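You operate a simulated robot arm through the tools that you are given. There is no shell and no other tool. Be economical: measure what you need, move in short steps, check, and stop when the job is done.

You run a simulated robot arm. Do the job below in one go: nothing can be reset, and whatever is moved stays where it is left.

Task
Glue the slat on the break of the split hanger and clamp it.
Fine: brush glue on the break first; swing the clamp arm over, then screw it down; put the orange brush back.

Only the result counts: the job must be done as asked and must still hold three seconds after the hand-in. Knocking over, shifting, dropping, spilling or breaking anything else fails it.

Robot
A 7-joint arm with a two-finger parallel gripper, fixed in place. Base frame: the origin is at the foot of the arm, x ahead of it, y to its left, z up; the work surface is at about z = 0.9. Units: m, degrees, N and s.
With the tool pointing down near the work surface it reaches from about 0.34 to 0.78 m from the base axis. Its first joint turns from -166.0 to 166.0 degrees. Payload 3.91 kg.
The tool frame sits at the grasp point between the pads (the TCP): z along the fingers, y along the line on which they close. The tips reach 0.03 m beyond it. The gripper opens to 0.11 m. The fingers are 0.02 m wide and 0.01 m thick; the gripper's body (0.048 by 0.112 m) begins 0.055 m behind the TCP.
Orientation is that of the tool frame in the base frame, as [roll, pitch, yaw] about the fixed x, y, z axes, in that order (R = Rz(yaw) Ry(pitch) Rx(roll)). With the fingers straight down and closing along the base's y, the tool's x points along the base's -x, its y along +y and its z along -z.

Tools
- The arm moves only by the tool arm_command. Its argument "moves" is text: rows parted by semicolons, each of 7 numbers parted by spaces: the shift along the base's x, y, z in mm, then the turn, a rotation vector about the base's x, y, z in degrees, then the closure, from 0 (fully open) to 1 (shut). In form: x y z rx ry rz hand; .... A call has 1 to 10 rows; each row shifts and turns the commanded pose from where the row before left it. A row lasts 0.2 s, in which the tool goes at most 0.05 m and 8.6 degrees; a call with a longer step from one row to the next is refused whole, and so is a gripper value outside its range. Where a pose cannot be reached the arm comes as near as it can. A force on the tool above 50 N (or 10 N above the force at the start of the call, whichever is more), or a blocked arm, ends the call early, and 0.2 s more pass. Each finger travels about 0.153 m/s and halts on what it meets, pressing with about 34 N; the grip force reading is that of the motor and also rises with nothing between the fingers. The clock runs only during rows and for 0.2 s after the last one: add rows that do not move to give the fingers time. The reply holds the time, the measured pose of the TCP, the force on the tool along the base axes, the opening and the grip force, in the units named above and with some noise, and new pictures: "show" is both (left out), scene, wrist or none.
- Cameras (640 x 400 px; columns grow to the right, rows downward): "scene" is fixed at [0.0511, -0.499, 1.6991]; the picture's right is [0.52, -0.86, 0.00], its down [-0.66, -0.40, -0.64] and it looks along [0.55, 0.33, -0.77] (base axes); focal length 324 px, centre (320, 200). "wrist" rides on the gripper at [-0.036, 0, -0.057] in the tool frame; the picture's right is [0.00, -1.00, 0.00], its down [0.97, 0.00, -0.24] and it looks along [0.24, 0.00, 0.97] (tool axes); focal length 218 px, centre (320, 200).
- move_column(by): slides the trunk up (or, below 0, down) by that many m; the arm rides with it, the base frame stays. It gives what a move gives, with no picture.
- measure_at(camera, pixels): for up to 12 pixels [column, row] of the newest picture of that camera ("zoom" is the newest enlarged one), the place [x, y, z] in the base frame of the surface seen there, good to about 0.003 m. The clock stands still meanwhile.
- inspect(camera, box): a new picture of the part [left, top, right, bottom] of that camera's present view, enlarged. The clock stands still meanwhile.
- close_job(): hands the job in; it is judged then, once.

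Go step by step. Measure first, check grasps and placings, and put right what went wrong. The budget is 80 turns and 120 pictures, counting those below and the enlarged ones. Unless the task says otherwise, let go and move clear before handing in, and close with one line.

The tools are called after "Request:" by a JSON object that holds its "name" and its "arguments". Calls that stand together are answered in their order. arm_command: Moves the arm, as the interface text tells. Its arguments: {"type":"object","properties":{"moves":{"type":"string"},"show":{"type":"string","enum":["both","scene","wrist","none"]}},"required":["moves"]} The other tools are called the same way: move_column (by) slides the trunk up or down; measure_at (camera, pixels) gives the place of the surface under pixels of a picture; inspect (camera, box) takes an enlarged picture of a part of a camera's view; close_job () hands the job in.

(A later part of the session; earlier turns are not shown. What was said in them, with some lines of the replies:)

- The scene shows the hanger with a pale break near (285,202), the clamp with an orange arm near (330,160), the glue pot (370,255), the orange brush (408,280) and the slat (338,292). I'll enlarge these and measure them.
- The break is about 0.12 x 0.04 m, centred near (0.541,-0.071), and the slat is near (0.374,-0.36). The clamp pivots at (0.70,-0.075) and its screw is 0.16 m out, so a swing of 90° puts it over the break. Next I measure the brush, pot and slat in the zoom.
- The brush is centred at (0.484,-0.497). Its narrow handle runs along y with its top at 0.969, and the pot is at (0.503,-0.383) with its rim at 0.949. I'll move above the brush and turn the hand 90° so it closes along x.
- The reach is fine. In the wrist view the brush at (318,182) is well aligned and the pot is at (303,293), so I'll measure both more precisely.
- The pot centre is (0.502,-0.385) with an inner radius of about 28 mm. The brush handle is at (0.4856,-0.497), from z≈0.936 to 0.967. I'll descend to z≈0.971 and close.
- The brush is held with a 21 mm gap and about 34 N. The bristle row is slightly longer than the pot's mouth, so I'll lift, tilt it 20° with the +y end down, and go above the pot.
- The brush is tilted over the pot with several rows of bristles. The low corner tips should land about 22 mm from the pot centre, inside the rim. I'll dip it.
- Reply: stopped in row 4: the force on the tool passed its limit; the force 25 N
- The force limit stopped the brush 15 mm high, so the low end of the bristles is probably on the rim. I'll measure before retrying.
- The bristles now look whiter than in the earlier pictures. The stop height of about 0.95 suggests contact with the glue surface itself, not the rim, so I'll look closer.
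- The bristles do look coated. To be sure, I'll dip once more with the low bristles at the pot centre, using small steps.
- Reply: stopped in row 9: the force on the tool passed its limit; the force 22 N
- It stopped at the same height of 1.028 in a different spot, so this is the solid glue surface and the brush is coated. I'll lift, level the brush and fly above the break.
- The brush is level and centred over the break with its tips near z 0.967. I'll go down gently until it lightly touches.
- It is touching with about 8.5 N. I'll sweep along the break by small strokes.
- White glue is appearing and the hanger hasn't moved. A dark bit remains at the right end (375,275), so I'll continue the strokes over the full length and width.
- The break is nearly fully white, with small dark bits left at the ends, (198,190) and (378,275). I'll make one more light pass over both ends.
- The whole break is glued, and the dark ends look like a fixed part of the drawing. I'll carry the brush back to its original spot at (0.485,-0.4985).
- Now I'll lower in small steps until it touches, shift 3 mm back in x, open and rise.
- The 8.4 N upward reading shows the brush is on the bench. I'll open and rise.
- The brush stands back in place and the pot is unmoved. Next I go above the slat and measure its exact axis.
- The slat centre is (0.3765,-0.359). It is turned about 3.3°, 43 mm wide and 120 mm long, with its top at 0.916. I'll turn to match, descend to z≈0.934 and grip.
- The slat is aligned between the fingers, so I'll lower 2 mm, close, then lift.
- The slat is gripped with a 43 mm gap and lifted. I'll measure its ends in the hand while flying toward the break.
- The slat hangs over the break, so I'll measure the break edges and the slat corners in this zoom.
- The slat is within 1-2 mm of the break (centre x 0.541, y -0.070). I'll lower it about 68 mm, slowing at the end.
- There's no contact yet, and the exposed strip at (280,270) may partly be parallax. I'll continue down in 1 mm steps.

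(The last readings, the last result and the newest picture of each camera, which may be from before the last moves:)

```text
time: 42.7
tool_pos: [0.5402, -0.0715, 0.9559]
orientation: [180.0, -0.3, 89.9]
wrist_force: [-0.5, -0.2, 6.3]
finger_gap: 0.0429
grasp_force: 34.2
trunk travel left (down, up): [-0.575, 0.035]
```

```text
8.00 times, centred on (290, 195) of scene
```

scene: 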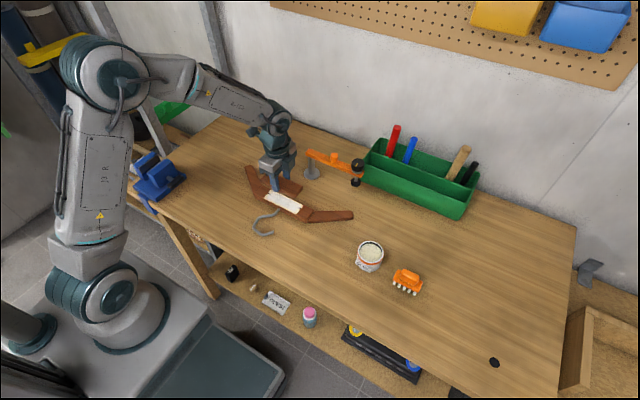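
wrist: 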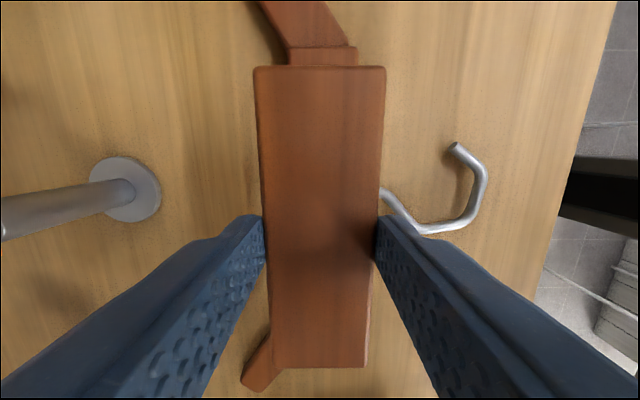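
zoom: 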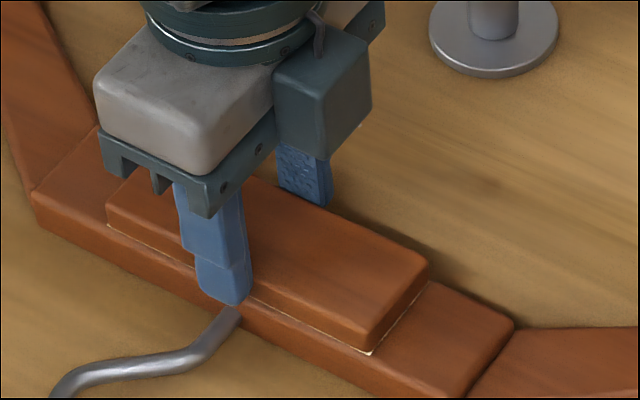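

The slat is seated, with 6 N contact and only hairline glue showing. I'll release and rise straight up.

Request:
{"name": "arm_command", "arguments": {"moves": "0 0 0 0 0 0 0.5;0 0 0 0 0 0 0.4;0 0 20 0 0 0 0.4;0 0 40 0 0 0 0.4;0 0 40 0 0 0 0.4;0 0 40 0 0 0 0.4;0 0 0 0 0 0 0.4"}}

Request:
{"name": "inspect", "arguments": {"camera": "scene", "box": [240, 130, 380, 230]}}

```text
time: 44.3
tool_pos: [0.5404, -0.0689, 1.096]
orientation: [-179.9, -0.3, 90.0]
wrist_force: [0.0, 0.3, -0.3]
finger_gap: 0.066
grasp_force: 0.2
trunk travel left (down, up): [-0.575, 0.035]
```

scene: 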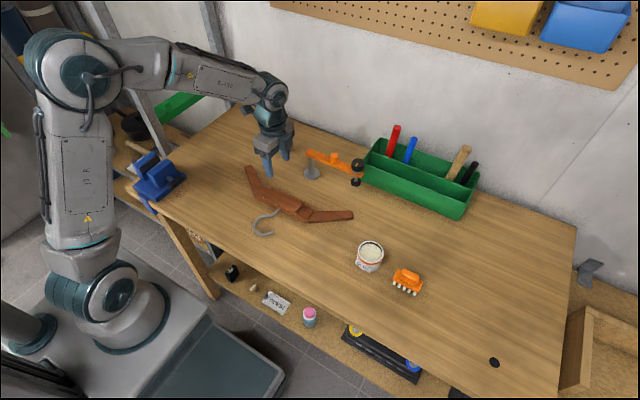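
wrist: 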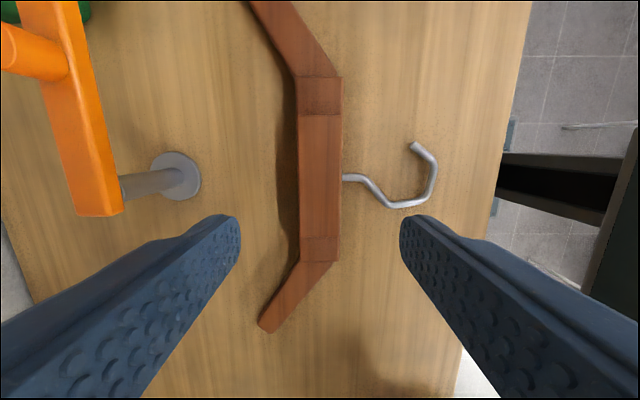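

```text
4.00 times, centred on (310, 180) of scene
```

zoom: 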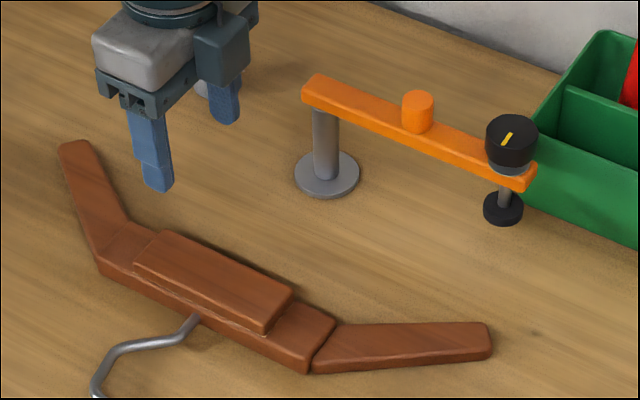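

The slat sits properly on the break and nothing else moved. Now I measure the clamp: bar, orange peg, knob, pad, pivot and the nearby tool handles.

Request:
{"name": "measure_at", "arguments": {"camera": "zoom", "pixels": [[418, 97], [405, 112], [432, 112], [416, 130], [510, 130], [490, 135], [536, 135], [510, 120], [505, 172], [500, 205], [320, 90], [530, 180]]}}

Request:
{"name": "measure_at", "arguments": {"camera": "scene", "pixels": [[393, 130], [410, 140], [375, 140], [362, 172], [355, 186], [396, 126], [293, 204], [285, 200], [302, 208]]}}

Request:
{"name": "inspect", "arguments": {"camera": "scene", "box": [295, 140, 375, 196]}}

```text
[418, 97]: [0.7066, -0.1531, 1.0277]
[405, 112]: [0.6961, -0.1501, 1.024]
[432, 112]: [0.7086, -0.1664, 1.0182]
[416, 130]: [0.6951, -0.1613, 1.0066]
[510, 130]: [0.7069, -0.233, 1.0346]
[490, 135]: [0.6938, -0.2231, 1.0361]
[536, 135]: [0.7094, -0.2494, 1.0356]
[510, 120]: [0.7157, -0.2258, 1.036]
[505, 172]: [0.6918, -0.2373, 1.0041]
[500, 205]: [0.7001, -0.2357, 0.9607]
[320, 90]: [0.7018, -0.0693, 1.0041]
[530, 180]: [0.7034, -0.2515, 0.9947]
```

```text
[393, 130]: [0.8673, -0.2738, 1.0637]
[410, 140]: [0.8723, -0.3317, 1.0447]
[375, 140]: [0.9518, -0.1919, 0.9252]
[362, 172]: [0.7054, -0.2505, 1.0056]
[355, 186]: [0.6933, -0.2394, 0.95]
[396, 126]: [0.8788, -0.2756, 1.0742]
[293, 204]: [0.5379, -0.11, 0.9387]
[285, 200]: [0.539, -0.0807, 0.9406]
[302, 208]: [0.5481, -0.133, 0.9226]
```

```text
7.14 times, centred on (335, 168) of scene
```

zoom: 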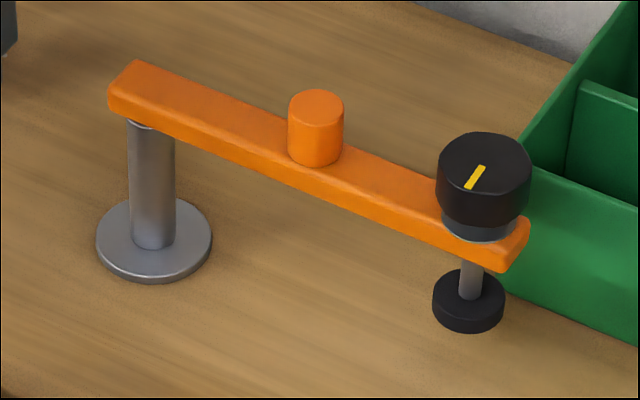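

The peg is at about (0.7015,-0.157) from z 1.005 to 1.0275, the pivot is at (0.6975,-0.076), and the knob is at (0.7035,-0.235) with its top at 1.035. The pad bottom at about 0.949 clears the slat top at 0.940. I'll go above the peg, turning the hand back by +90°.

Request:
{"name": "arm_command", "arguments": {"moves": "16 -9 1 0 0 8.5 0.5;16 -9 1 0 0 8.5 0.5;16 -9 1 0 0 8.5 0.5;16 -9 0 0 0 8.5 0.5;16 -9 0 0 0 8.5 0.5;16 -9 0 0 0 8.5 0.5;16 -9 0 0 0 8.5 0.5;16 -9 0 0 0 8.5 0.5;16 -9 0 0 0 8.5 0.5;17 -7 0 0 0 8.5 0.5", "show": "none"}}

Request:
{"name": "arm_command", "arguments": {"moves": "0 0 0 0 0 5 0.5;0 0 0 0 0 0 0.5;0 0 0 0 0 0 0.5"}}

Request:
{"name": "inspect", "arguments": {"camera": "scene", "box": [295, 120, 395, 196]}}

```text
time: 46.5
tool_pos: [0.7019, -0.1594, 1.0963]
orientation: [-179.8, -0.3, 175.1]
wrist_force: [-0.4, -0.8, -0.1]
finger_gap: 0.0551
grasp_force: 0.1
trunk travel left (down, up): [-0.575, 0.035]
```

```text
time: 47.3
tool_pos: [0.7027, -0.1595, 1.0978]
orientation: [-179.9, -0.3, 180.0]
wrist_force: [0.2, -0.6, -1.0]
finger_gap: 0.0549
grasp_force: 0.1
trunk travel left (down, up): [-0.575, 0.035]
```

scene: 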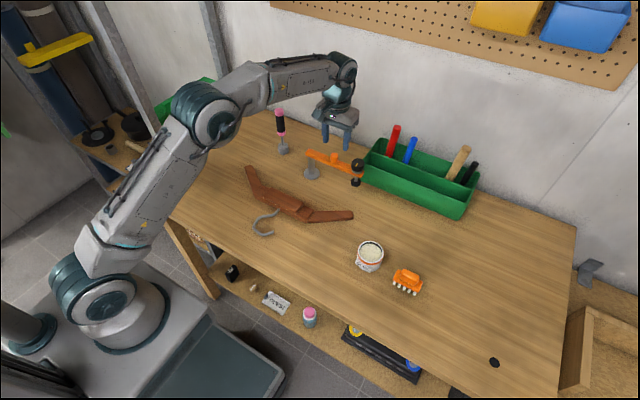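
wrist: 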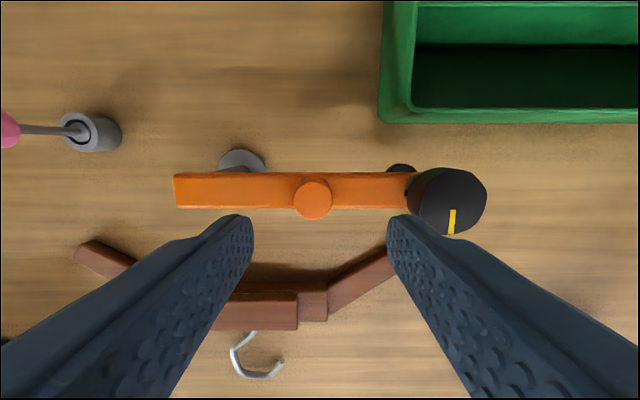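

```text
5.26 times, centred on (345, 158) of scene
```

zoom: 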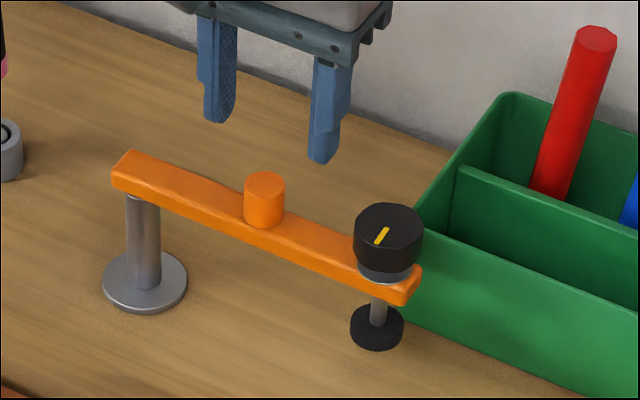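

The hand is over the peg. I'll refine the peg, knob and pivot positions from the wrist view.

Request:
{"name": "measure_at", "arguments": {"camera": "wrist", "pixels": [[313, 202], [296, 200], [331, 200], [313, 218], [313, 184], [447, 197], [409, 197], [486, 197], [242, 152], [180, 190], [245, 178], [245, 205]]}}

```text
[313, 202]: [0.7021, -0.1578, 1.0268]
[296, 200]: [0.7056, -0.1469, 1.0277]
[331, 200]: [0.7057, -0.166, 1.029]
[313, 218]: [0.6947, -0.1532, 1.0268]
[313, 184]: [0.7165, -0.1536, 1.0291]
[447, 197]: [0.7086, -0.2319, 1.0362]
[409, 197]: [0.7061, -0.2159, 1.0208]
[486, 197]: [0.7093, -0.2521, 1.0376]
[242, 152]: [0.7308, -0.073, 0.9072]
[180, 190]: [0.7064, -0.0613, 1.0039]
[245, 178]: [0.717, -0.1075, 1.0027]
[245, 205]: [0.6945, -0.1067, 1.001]
```

The peg centre is (0.704,-0.156) with a diameter of 20 mm, and the pivot is about (0.705,-0.074). I'll lower around the peg, keeping the tips 5 mm above the bar, and close.

Request:
{"name": "arm_command", "arguments": {"moves": "1 3 -30 0 0 0 0.5;0 0 -27 0 0 0 0.5;0 0 0 0 0 0 0.5;0 0 0 0 0 0 0.8;0 0 0 0 0 0 1;0 0 0 0 0 0 1"}}

Request:
{"name": "inspect", "arguments": {"camera": "scene", "box": [295, 120, 395, 196]}}

```text
time: 48.7
tool_pos: [0.7032, -0.1545, 1.0406]
orientation: [-179.9, -0.3, 180.0]
wrist_force: [-2.9, 4.5, -2.4]
finger_gap: 0.0234
grasp_force: 45.4
trunk travel left (down, up): [-0.575, 0.035]
```

scene: 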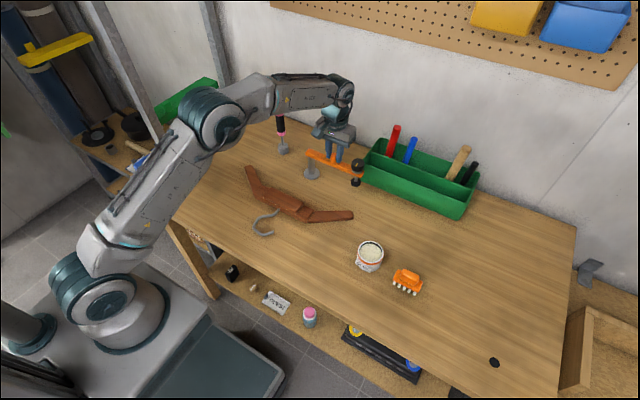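
wrist: 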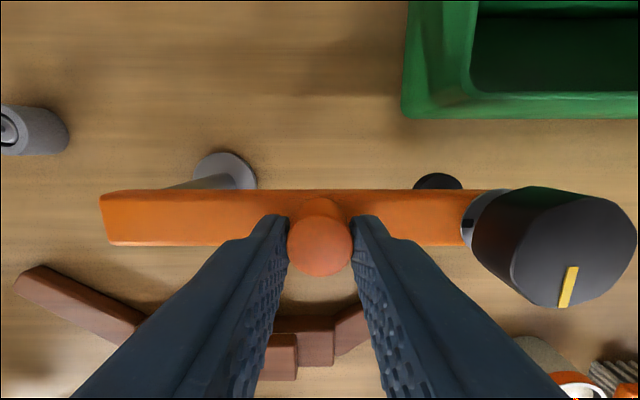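

```text
5.26 times, centred on (345, 158) of scene
```

zoom: 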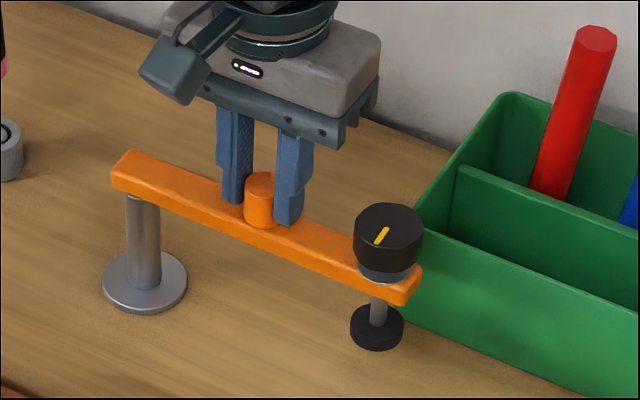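

The peg is gripped. I'll swing it along the arc about (0.705,-0.074), first 45° with the hand turning along, then check.

Request:
{"name": "arm_command", "arguments": {"moves": "-10.7 0.7 0 0 0 -7.5 1;-10.5 2.1 0 0 0 -7.5 1;-10.2 3.4 0 0 0 -7.5 1;-9.6 4.8 0 0 0 -7.5 1;-8.9 5.9 0 0 0 -7.5 1;-8.1 7.1 0 0 0 -7.5 1;0 0 0 0 0 0 1"}}

Request:
{"name": "inspect", "arguments": {"camera": "scene", "box": [250, 120, 380, 220]}}

```text
time: 50.3
tool_pos: [0.6464, -0.1304, 1.0402]
orientation: [-179.7, -0.4, 134.9]
wrist_force: [6.0, 10.4, -13.9]
finger_gap: 0.0233
grasp_force: 45.2
trunk travel left (down, up): [-0.575, 0.035]
```

scene: 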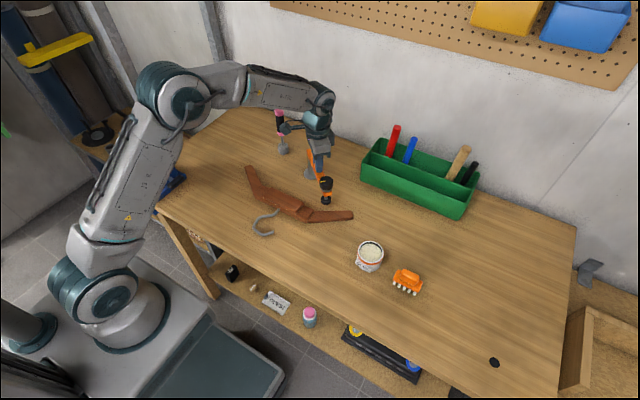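
wrist: 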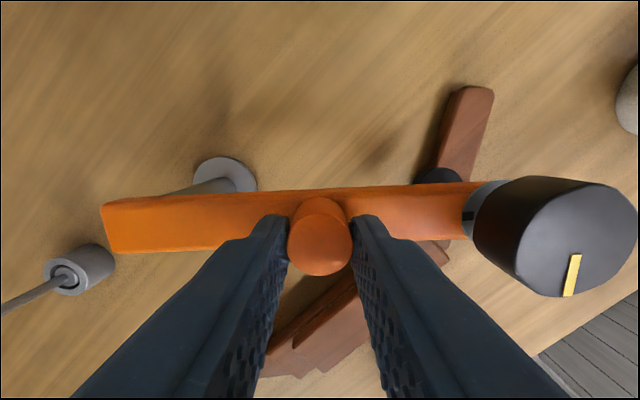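

```text
4.00 times, centred on (315, 170) of scene
```

zoom: 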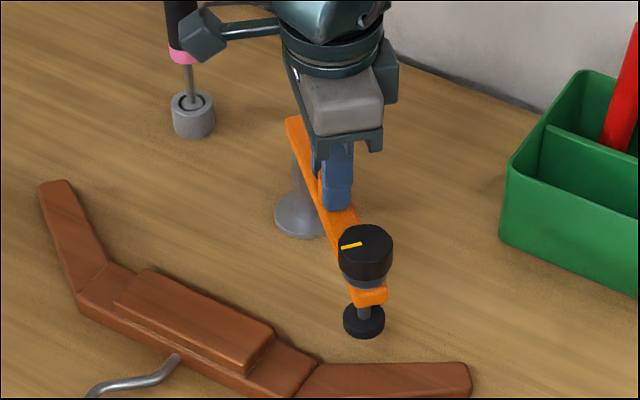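

The swing is halfway, still holding and tracking well. I'll continue the second 45°, watching the force.

Request:
{"name": "arm_command", "arguments": {"moves": "-7.1 8.1 -0.5 0 0 -7.5 1;-5.9 8.9 0 0 0 -7.5 1;-4.8 9.6 0 0 0 -7.5 1;-3.4 10.2 0 0 0 -7.5 1;-2.1 10.5 0 0 0 -7.5 1;-0.7 10.7 0 0 0 -7.5 1;0 0 0 0 0 0 1"}}

Request:
{"name": "inspect", "arguments": {"camera": "scene", "box": [230, 120, 360, 220]}}

```text
time: 51.9
tool_pos: [0.6197, -0.075, 1.0398]
orientation: [-180.0, -0.2, 89.8]
wrist_force: [3.9, -5.5, 0.2]
finger_gap: 0.0232
grasp_force: 45.1
trunk travel left (down, up): [-0.575, 0.035]
```

scene: 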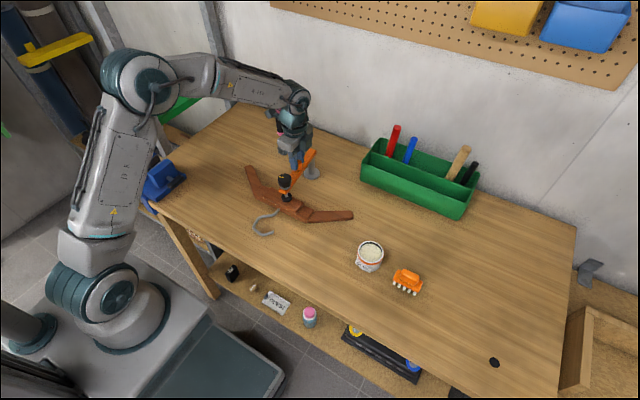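
wrist: 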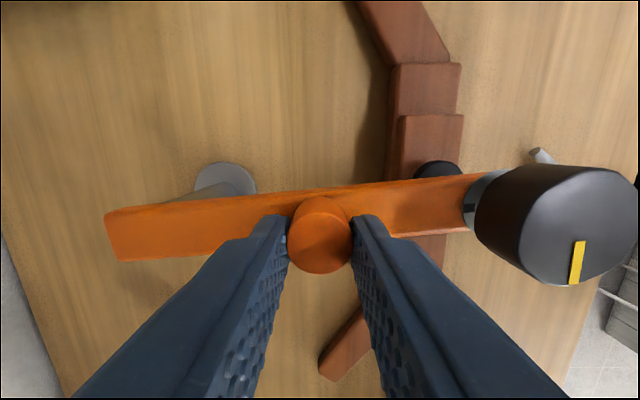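

```text
4.00 times, centred on (295, 170) of scene
```

zoom: 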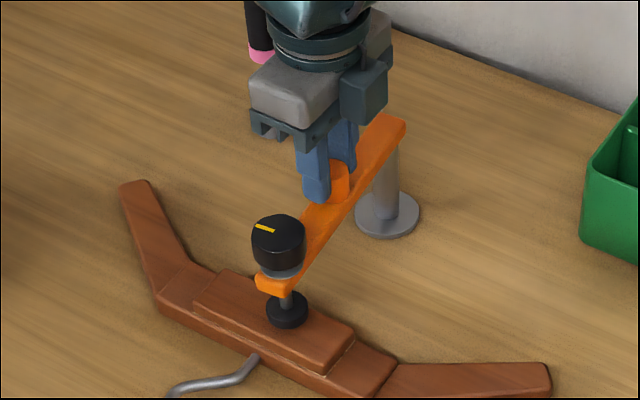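

The pad is now over the slat at (287,310) in the zoom. I'll measure the knob, pad and bar to check the angle.

Request:
{"name": "measure_at", "arguments": {"camera": "zoom", "pixels": [[278, 222], [265, 225], [278, 240], [300, 240], [256, 240], [286, 318], [268, 308], [306, 312], [386, 125], [265, 282], [385, 205], [330, 335]]}}

```text
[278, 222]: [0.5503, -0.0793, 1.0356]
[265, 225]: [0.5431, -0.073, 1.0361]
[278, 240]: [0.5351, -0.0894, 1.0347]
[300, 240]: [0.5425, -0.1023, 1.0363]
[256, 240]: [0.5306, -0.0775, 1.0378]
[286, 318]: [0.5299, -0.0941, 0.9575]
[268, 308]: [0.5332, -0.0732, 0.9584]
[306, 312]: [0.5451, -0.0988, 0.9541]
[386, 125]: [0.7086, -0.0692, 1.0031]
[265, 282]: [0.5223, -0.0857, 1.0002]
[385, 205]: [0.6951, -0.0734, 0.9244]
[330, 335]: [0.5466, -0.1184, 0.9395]
```

The knob is at (0.545,-0.085), about 4° short of the slat's centre line at y≈-0.072. I'll push the peg 6 mm further.

Request:
{"name": "arm_command", "arguments": {"moves": "0 3 0 0 0 -2 1;0 3 0 0 0 -2 1;0 1 0 0 0 0 1;0 0 0 0 0 0 1", "show": "none"}}

Request:
{"name": "inspect", "arguments": {"camera": "scene", "box": [230, 120, 360, 220]}}

Request:
{"name": "measure_at", "arguments": {"camera": "zoom", "pixels": [[272, 222], [272, 240], [295, 240], [252, 240], [280, 318]]}}

```text
time: 52.9
tool_pos: [0.6208, -0.0681, 1.04]
orientation: [-179.8, -0.3, 85.9]
wrist_force: [5.2, -5.3, 1.1]
finger_gap: 0.0234
grasp_force: 45.4
trunk travel left (down, up): [-0.575, 0.035]
```

```text
4.00 times, centred on (295, 170) of scene
```

zoom: 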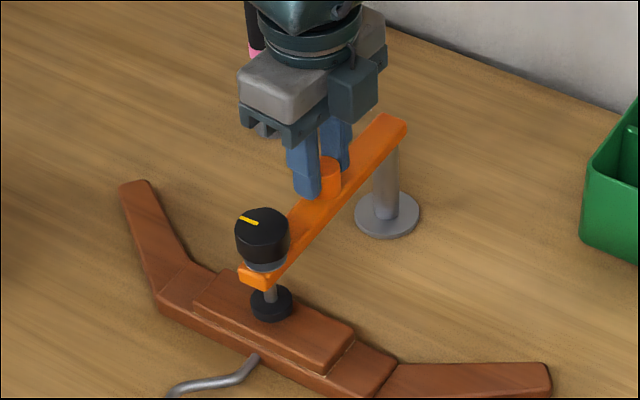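

```text
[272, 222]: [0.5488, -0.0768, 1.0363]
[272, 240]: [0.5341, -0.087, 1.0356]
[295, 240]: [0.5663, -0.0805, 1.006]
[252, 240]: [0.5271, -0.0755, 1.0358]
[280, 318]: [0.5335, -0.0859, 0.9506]
```

The knob and pad are now over the slat's middle. I'll release the peg, rise and look.

Request:
{"name": "arm_command", "arguments": {"moves": "0 0 0 0 0 0 0.7;0 0 0 0 0 0 0.5;0 0 20 0 0 0 0.4;0 0 30 0 0 0 0.4;0 0 20 0 0 0 0.4;0 0 0 0 0 0 0.4"}}

Request:
{"name": "inspect", "arguments": {"camera": "scene", "box": [240, 140, 340, 220]}}

```text
time: 54.3
tool_pos: [0.6214, -0.0661, 1.1101]
orientation: [-179.8, -0.3, 85.9]
wrist_force: [-0.7, 0.2, 0.3]
finger_gap: 0.0663
grasp_force: 0.1
trunk travel left (down, up): [-0.575, 0.035]
```

scene: 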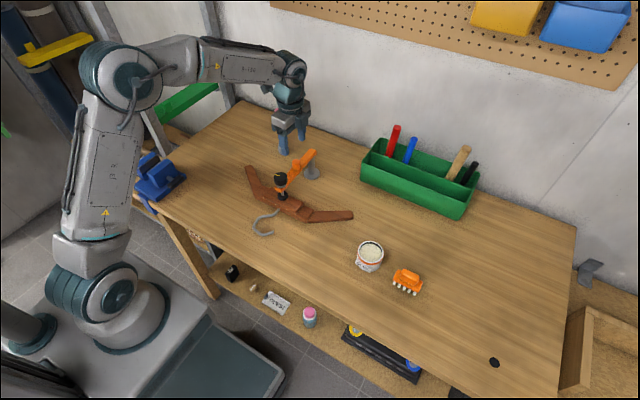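
wrist: 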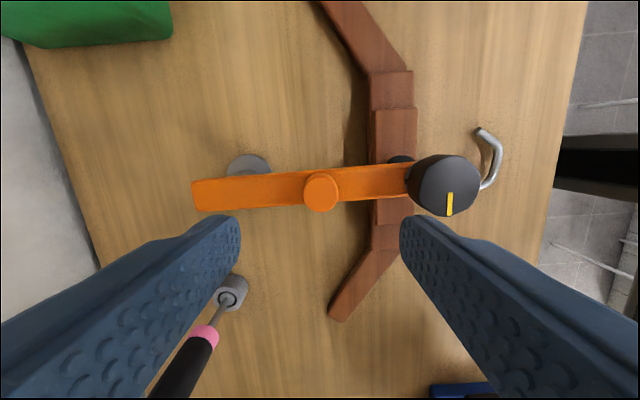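

```text
5.00 times, centred on (290, 180) of scene
```

zoom: 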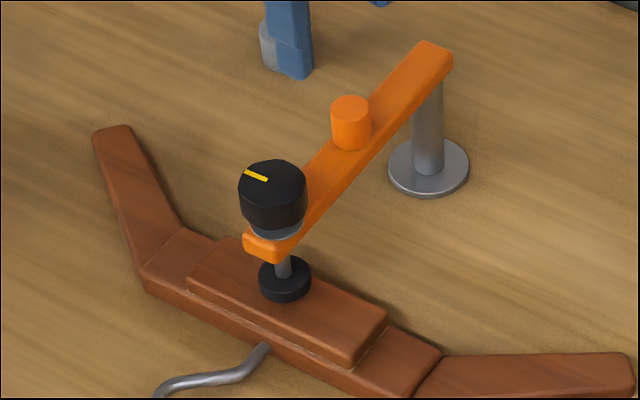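

Request:
{"name": "measure_at", "arguments": {"camera": "zoom", "pixels": [[272, 182], [272, 163], [272, 202], [242, 182], [303, 182], [272, 222], [275, 236], [430, 60], [285, 275], [284, 292], [265, 245], [350, 103]]}}

Request:
{"name": "measure_at", "arguments": {"camera": "wrist", "pixels": [[447, 185], [430, 170], [478, 185], [447, 160], [447, 212], [322, 190], [400, 160]]}}

```text
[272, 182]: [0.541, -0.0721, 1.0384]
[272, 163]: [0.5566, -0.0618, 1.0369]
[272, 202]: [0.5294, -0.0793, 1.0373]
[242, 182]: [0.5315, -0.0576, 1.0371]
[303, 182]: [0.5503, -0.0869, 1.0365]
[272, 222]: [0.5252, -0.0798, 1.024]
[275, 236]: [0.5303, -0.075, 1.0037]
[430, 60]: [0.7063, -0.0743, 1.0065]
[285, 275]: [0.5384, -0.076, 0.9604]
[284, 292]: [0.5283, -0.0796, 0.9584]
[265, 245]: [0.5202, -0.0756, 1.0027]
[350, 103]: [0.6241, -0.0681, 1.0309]
```

```text
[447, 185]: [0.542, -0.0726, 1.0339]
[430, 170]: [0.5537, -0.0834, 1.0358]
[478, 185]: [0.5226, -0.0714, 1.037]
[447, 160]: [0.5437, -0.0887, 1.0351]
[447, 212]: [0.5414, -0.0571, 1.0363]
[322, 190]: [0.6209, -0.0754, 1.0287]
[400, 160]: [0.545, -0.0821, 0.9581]
```

The knob centre is (0.542,-0.0725) with a diameter of 34 mm and its top at 1.0365. Above it in free air, I'll test how far the hand can turn clockwise.

Request:
{"name": "arm_command", "arguments": {"moves": "-16 -1.5 0 0 0 -8.5 0.4;-16 -1.5 0 0 0 -8.5 0.4;-16 -1.5 0 0 0 -8.5 0.4;-16 -1.5 0 0 0 -8.5 0.4;-15 -0.5 0 0 0 -8.5 0.4;0 0 0 0 0 -8.5 0.4;0 0 0 0 0 -8.5 0.4;0 0 0 0 0 -8.5 0.4;0 0 0 0 0 -8.5 0.4;0 0 0 0 0 -8.5 0.4", "show": "none"}}

Request:
{"name": "arm_command", "arguments": {"moves": "0 0 0 0 0 -8.5 0.4;0 0 0 0 0 -8.5 0.4;0 0 0 0 0 -8.5 0.4;0 0 0 0 0 -8.5 0.4;0 0 0 0 0 -8.5 0.4;0 0 0 0 0 -8.5 0.4", "show": "scene"}}

```text
time: 56.5
tool_pos: [0.5401, -0.0733, 1.1101]
orientation: [-179.9, -0.2, 0.8]
wrist_force: [0.4, -0.8, 0.0]
finger_gap: 0.066
grasp_force: 0.0
trunk travel left (down, up): [-0.575, 0.035]
```

```text
time: 57.9
tool_pos: [0.5431, -0.0713, 1.1109]
orientation: [-179.9, -0.3, -50.0]
wrist_force: [1.1, 0.5, 0.4]
finger_gap: 0.0661
grasp_force: 0.0
trunk travel left (down, up): [-0.575, 0.035]
```

scene: 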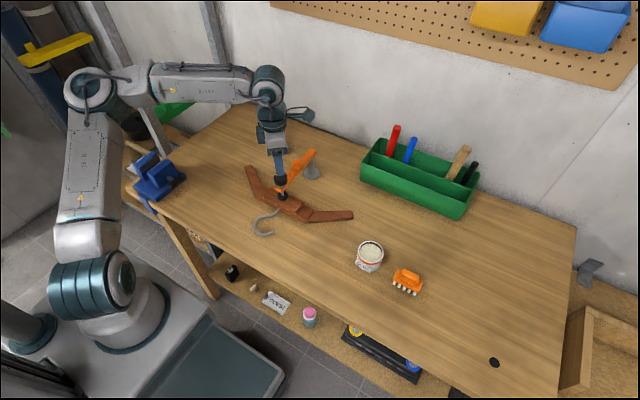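

The hand turned freely to -50°. I'll turn back to about +180° for a long stroke of the knob.

Request:
{"name": "arm_command", "arguments": {"moves": "0 0 0 0 0 8.5 0.4;0 0 0 0 0 8.5 0.4;0 0 0 0 0 8.5 0.4;0 0 0 0 0 8.5 0.4;0 0 0 0 0 8.5 0.4;0 0 0 0 0 8.5 0.4;0 0 0 0 0 8.5 0.4;0 0 0 0 0 8.5 0.4;0 0 0 0 0 8.5 0.4;0 0 0 0 0 8.5 0.4", "show": "none"}}

Request:
{"name": "arm_command", "arguments": {"moves": "0 0 0 0 0 8.5 0.4;0 0 0 0 0 8.5 0.4;0 0 0 0 0 8.5 0.4;0 0 0 0 0 8.5 0.4;0 0 0 0 0 8.5 0.4;0 0 0 0 0 8.5 0.4;0 0 0 0 0 8.5 0.4;0 0 0 0 0 8.5 0.4;0 0 0 0 0 8.5 0.4;0 0 0 0 0 8.5 0.4", "show": "none"}}

Request:
{"name": "arm_command", "arguments": {"moves": "0 0 0 0 0 8.5 0.4;0 0 0 0 0 8.5 0.4;0 0 0 0 0 8.5 0.4;0 0 0 0 0 8.5 0.4;0 0 0 0 0 8.5 0.4;0 0 0 0 0 8.5 0.4;0 0 0 0 0 8.5 0.4;0 0 0 0 0 0 0.4;0 0 0 0 0 0 0.4", "show": "wrist"}}

```text
time: 60.1
tool_pos: [0.5392, -0.0745, 1.1103]
orientation: [-179.9, -0.2, 35.1]
wrist_force: [0.4, -0.5, -0.7]
finger_gap: 0.0658
grasp_force: 0.1
trunk travel left (down, up): [-0.575, 0.035]
```

```text
time: 62.3
tool_pos: [0.5405, -0.0725, 1.1109]
orientation: [180.0, -0.4, 120.0]
wrist_force: [-0.4, 0.0, 0.3]
finger_gap: 0.0659
grasp_force: 0.0
trunk travel left (down, up): [-0.575, 0.035]
```

```text
time: 64.3
tool_pos: [0.5401, -0.0732, 1.1101]
orientation: [-179.9, -0.3, 179.5]
wrist_force: [-0.3, 0.4, 0.3]
finger_gap: 0.0663
grasp_force: 0.2
trunk travel left (down, up): [-0.575, 0.035]
```

wrist: 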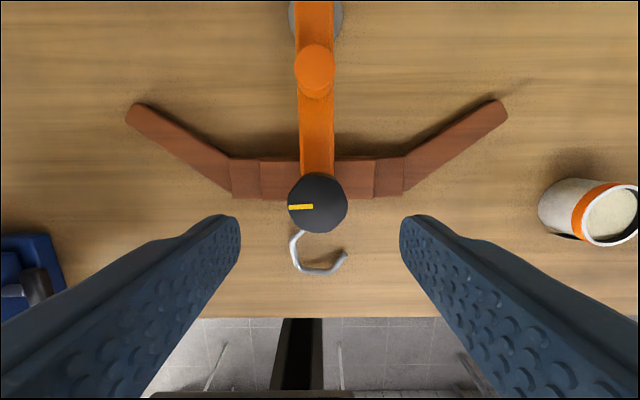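

The knob at (318,203) is centred between the fingers. I'll lower to z≈1.043, grip, and check.

Request:
{"name": "arm_command", "arguments": {"moves": "1.5 0.5 -30 0 0 0 0.4;0 0 -37 0 0 0 0.4;0 0 0 0 0 0 0.4;0 0 0 0 0 0 0.7;0 0 0 0 0 0 1;0 0 0 0 0 0 1", "show": "wrist"}}

Request:
{"name": "inspect", "arguments": {"camera": "scene", "box": [240, 140, 340, 220]}}

```text
time: 65.7
tool_pos: [0.5404, -0.0724, 1.0415]
orientation: [-179.9, -0.3, 179.5]
wrist_force: [-4.0, 0.9, -1.4]
finger_gap: 0.0382
grasp_force: 45.2
trunk travel left (down, up): [-0.575, 0.035]
```

wrist: 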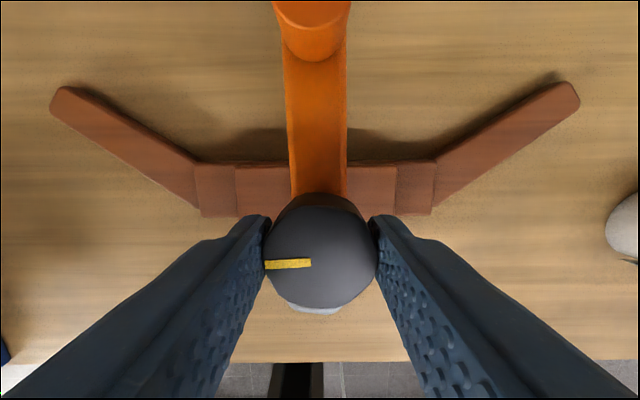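

```text
5.00 times, centred on (290, 180) of scene
```

zoom: 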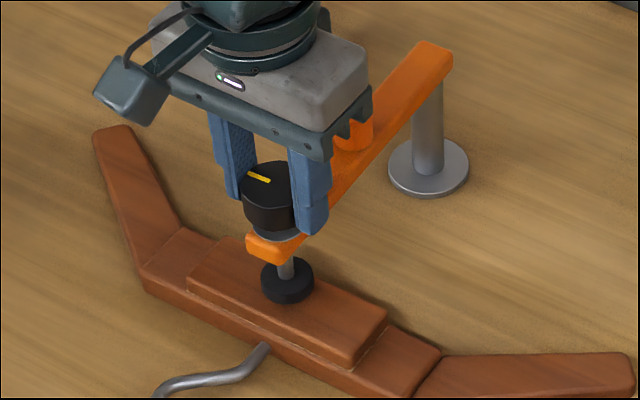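

The knob is gripped with a 38 mm gap. I'll turn it clockwise 80° and see whether the pad goes down.

Request:
{"name": "arm_command", "arguments": {"moves": "0 0 0 0 0 -8 1;0 0 0 0 0 -8 1;0 0 0 0 0 -8 1;0 0 0 0 0 -8 1;0 0 0 0 0 -8 1;0 0 0 0 0 -8 1;0 0 0 0 0 -8 1;0 0 0 0 0 -8 1;0 0 0 0 0 -8 1;0 0 0 0 0 -8 1", "show": "wrist"}}

Request:
{"name": "inspect", "arguments": {"camera": "scene", "box": [240, 140, 340, 220]}}

```text
time: 67.9
tool_pos: [0.5405, -0.0723, 1.0429]
orientation: [-179.7, -0.3, 99.3]
wrist_force: [-20.2, -0.5, -21.9]
finger_gap: 0.0383
grasp_force: 45.0
trunk travel left (down, up): [-0.575, 0.035]
```

wrist: 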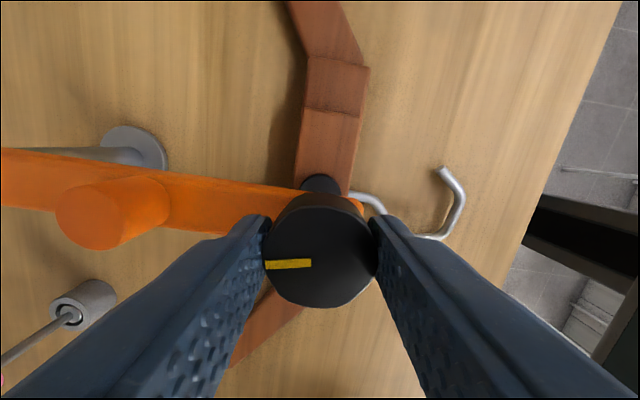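

```text
5.00 times, centred on (290, 180) of scene
```

zoom: 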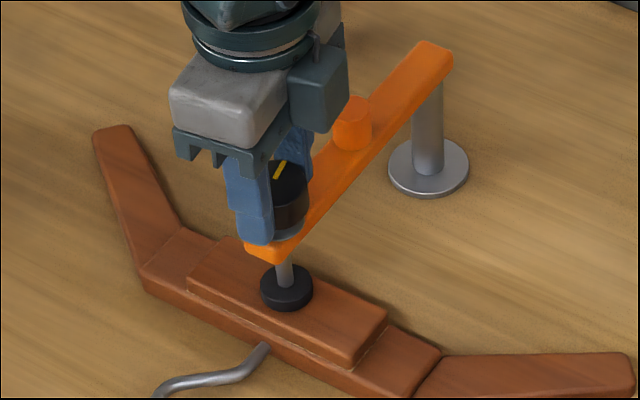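

The knob turned, the pad sank, and a -22 N downward pull shows the knob sinks with the screw. I'll measure the pad, and lower the hand to follow.

Request:
{"name": "measure_at", "arguments": {"camera": "zoom", "pixels": [[286, 300], [272, 285], [300, 300], [286, 275], [320, 330], [282, 170], [262, 300]]}}

Request:
{"name": "arm_command", "arguments": {"moves": "0 0 -1.5 0 0 0 1;0 0 -1.5 0 0 0 1;0 0 0 0 0 0 1", "show": "none"}}

```text
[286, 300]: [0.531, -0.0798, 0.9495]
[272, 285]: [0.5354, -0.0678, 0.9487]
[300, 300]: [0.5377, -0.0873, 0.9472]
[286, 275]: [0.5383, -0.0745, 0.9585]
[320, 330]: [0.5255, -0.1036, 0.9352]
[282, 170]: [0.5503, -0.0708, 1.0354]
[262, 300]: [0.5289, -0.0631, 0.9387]
```

```text
time: 68.7
tool_pos: [0.54, -0.0728, 1.0434]
orientation: [180.0, -0.3, 99.5]
wrist_force: [-21.4, 1.2, 3.3]
finger_gap: 0.0382
grasp_force: 45.2
trunk travel left (down, up): [-0.575, 0.035]
```

The vertical pull is gone, but -21 N remains along x, so I'll ease 1.5 mm to -x and keep turning in small turns.

Request:
{"name": "arm_command", "arguments": {"moves": "-1.5 0 0 0 0 0 1;0 0 0 0 0 -8 1;0 0 -0.3 0 0 -8 1;0 0 -0.3 0 0 -8 1;0 0 -0.3 0 0 -8 1;0 0 -0.3 0 0 -8 1;0 0 -0.3 0 0 -8 1;0 0 0 0 0 0 1", "show": "none"}}

Request:
{"name": "inspect", "arguments": {"camera": "scene", "box": [240, 140, 340, 220]}}

```text
time: 70.5
tool_pos: [0.5399, -0.0712, 1.0399]
orientation: [-180.0, -0.3, 51.4]
wrist_force: [-5.8, 3.3, 11.2]
finger_gap: 0.0377
grasp_force: 44.6
trunk travel left (down, up): [-0.575, 0.035]
```

```text
5.00 times, centred on (290, 180) of scene
```

zoom: 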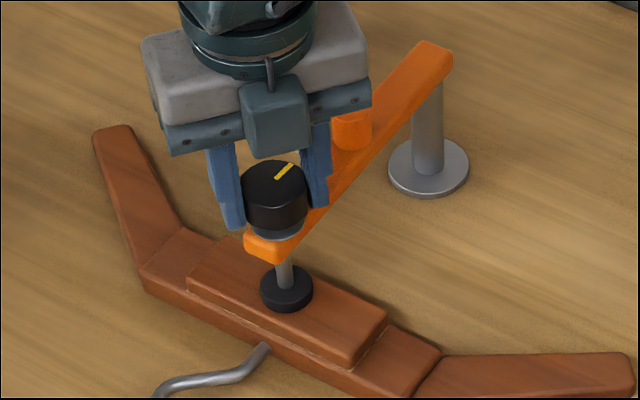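

By the mark's direction the knob turned only about 25° of the last 48°, so either it slipped or it is tightening. I'll look closely at the pad's contact with the slat.

Request:
{"name": "inspect", "arguments": {"camera": "scene", "box": [275, 180, 311, 206]}}

Request:
{"name": "arm_command", "arguments": {"moves": "0 0 0.6 0 0 0 1", "show": "wrist"}}

```text
15.38 times, centred on (293, 193) of scene
```

zoom: 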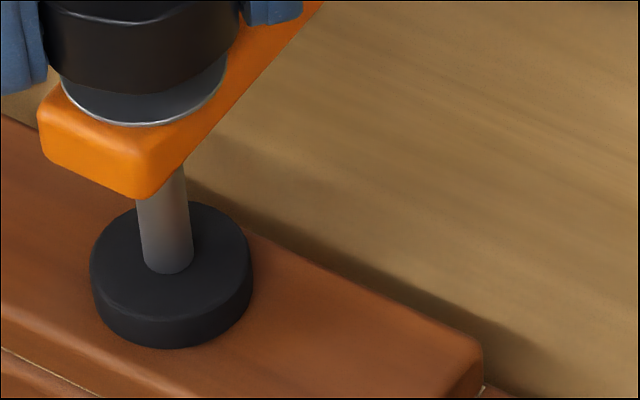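

```text
time: 70.9
tool_pos: [0.5403, -0.0716, 1.0412]
orientation: [179.9, -0.3, 51.5]
wrist_force: [-4.9, 6.0, 5.3]
finger_gap: 0.0377
grasp_force: 45.1
trunk travel left (down, up): [-0.575, 0.035]
```

wrist: 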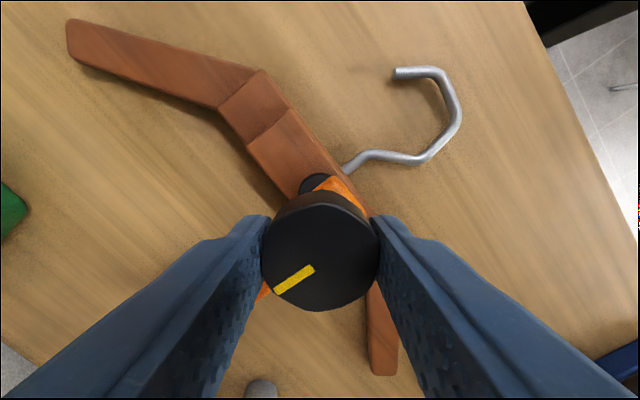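

The mark has slipped about 30° relative to the fingers and the pad shows no gap to the slat, so the screw looks tight. I'll verify heights and try another firm turn.

Request:
{"name": "measure_at", "arguments": {"camera": "zoom", "pixels": [[170, 320], [170, 343], [170, 356], [110, 325], [100, 335], [230, 320], [250, 310], [120, 260], [220, 250]]}}

Request:
{"name": "arm_command", "arguments": {"moves": "0 0 0 0 0 -8 1;0 0 0 0 0 -8 1;0 0 0 0 0 -8 1;0 0 0 0 0 -8 1;0 0 0 0 0 0 1", "show": "wrist"}}

Request:
{"name": "inspect", "arguments": {"camera": "scene", "box": [275, 180, 311, 206]}}

```text
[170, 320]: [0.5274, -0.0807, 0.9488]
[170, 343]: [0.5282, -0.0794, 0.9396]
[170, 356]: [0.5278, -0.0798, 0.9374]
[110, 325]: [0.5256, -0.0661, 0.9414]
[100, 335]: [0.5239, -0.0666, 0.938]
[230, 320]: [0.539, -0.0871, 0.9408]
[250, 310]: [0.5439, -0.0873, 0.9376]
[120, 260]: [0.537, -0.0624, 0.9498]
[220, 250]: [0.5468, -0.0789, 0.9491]
```

```text
time: 72.1
tool_pos: [0.5395, -0.0709, 1.0404]
orientation: [-179.9, -0.1, 19.4]
wrist_force: [-4.7, 3.2, 1.7]
finger_gap: 0.0356
grasp_force: 45.1
trunk travel left (down, up): [-0.575, 0.035]
```

wrist: 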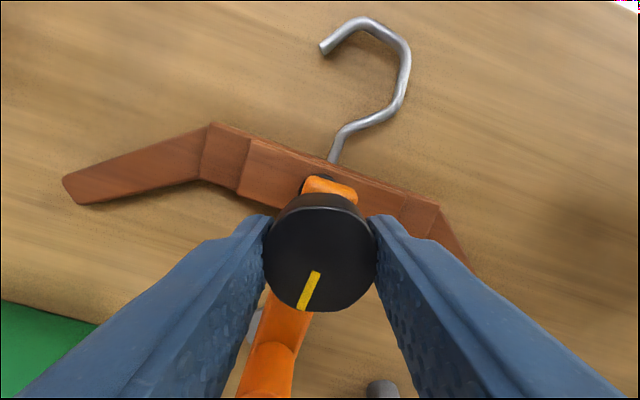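

```text
15.38 times, centred on (293, 193) of scene
```

zoom: 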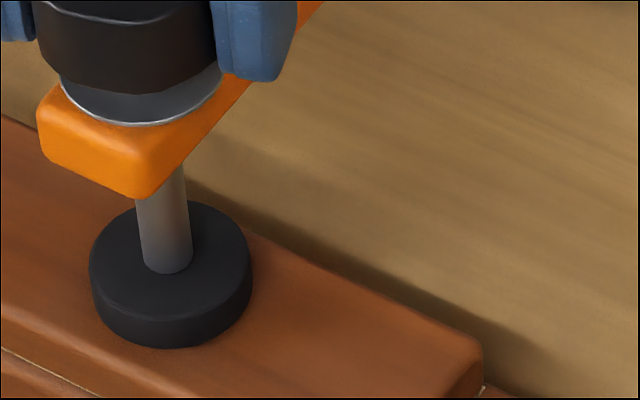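

The knob slipped fully in the fingers with the pad unmoved and seated on the slat at z 0.9395, so the clamp is tight. I'll release and rise.

Request:
{"name": "arm_command", "arguments": {"moves": "0 0 0 0 0 0 0.7;0 0 0 0 0 0 0.4;0 0 20 0 0 0 0.4;0 0 40 0 0 0 0.4;0 0 50 0 0 0 0.4;-30 -30 20 0 0 0 0.4;-30 -30 0 0 0 0 0.4;0 0 0 0 0 0 0.4"}}

Request:
{"name": "inspect", "arguments": {"camera": "scene", "box": [235, 130, 365, 230]}}

Request:
{"name": "inspect", "arguments": {"camera": "scene", "box": [275, 180, 311, 206]}}

```text
time: 73.9
tool_pos: [0.4796, -0.1324, 1.1709]
orientation: [-179.9, -0.1, 19.5]
wrist_force: [0.5, -0.3, -0.2]
finger_gap: 0.0662
grasp_force: 0.0
trunk travel left (down, up): [-0.575, 0.035]
```

scene: 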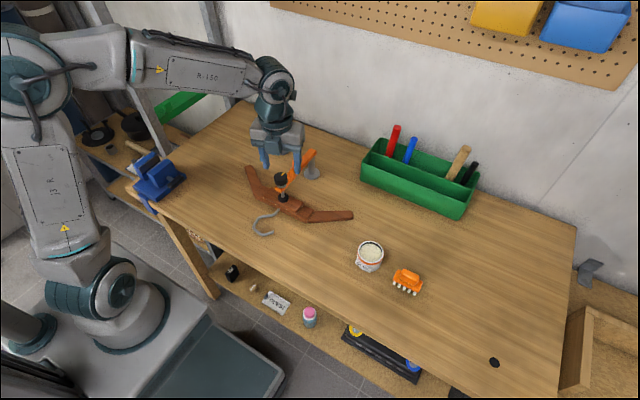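
wrist: 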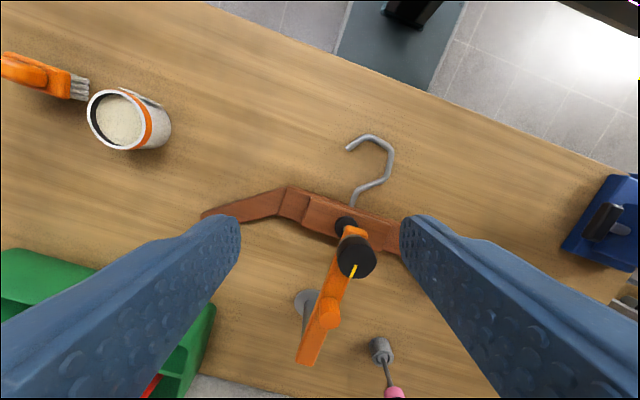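

```text
4.00 times, centred on (300, 180) of scene
```

zoom: 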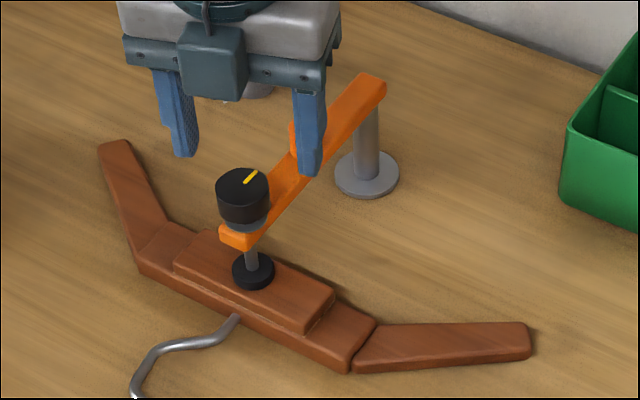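

```text
15.38 times, centred on (293, 193) of scene
```

zoom: 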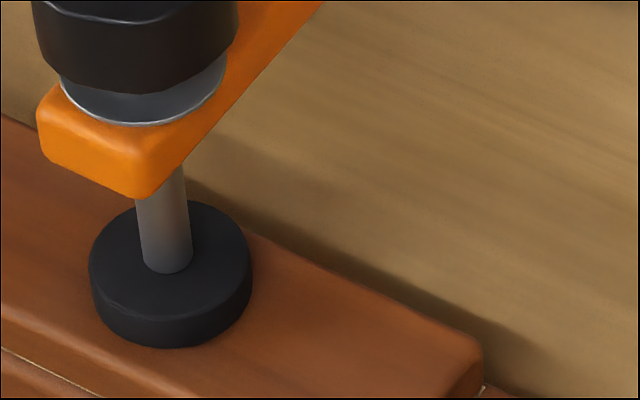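

The slat is on the glued break with the pad pressed down on it. The knob stayed put after release, the brush is back in its place, the pot hasn't moved and the arm is clear. Handing in.

Request:
{"name": "close_job", "arguments": {}}

```text
The job is handed in.
```

I brushed glue on the break, set the slat on it, swung the clamp arm over and screwed it down tight. The orange brush is back in its place. The job is handed in; I haven't seen the verdict.
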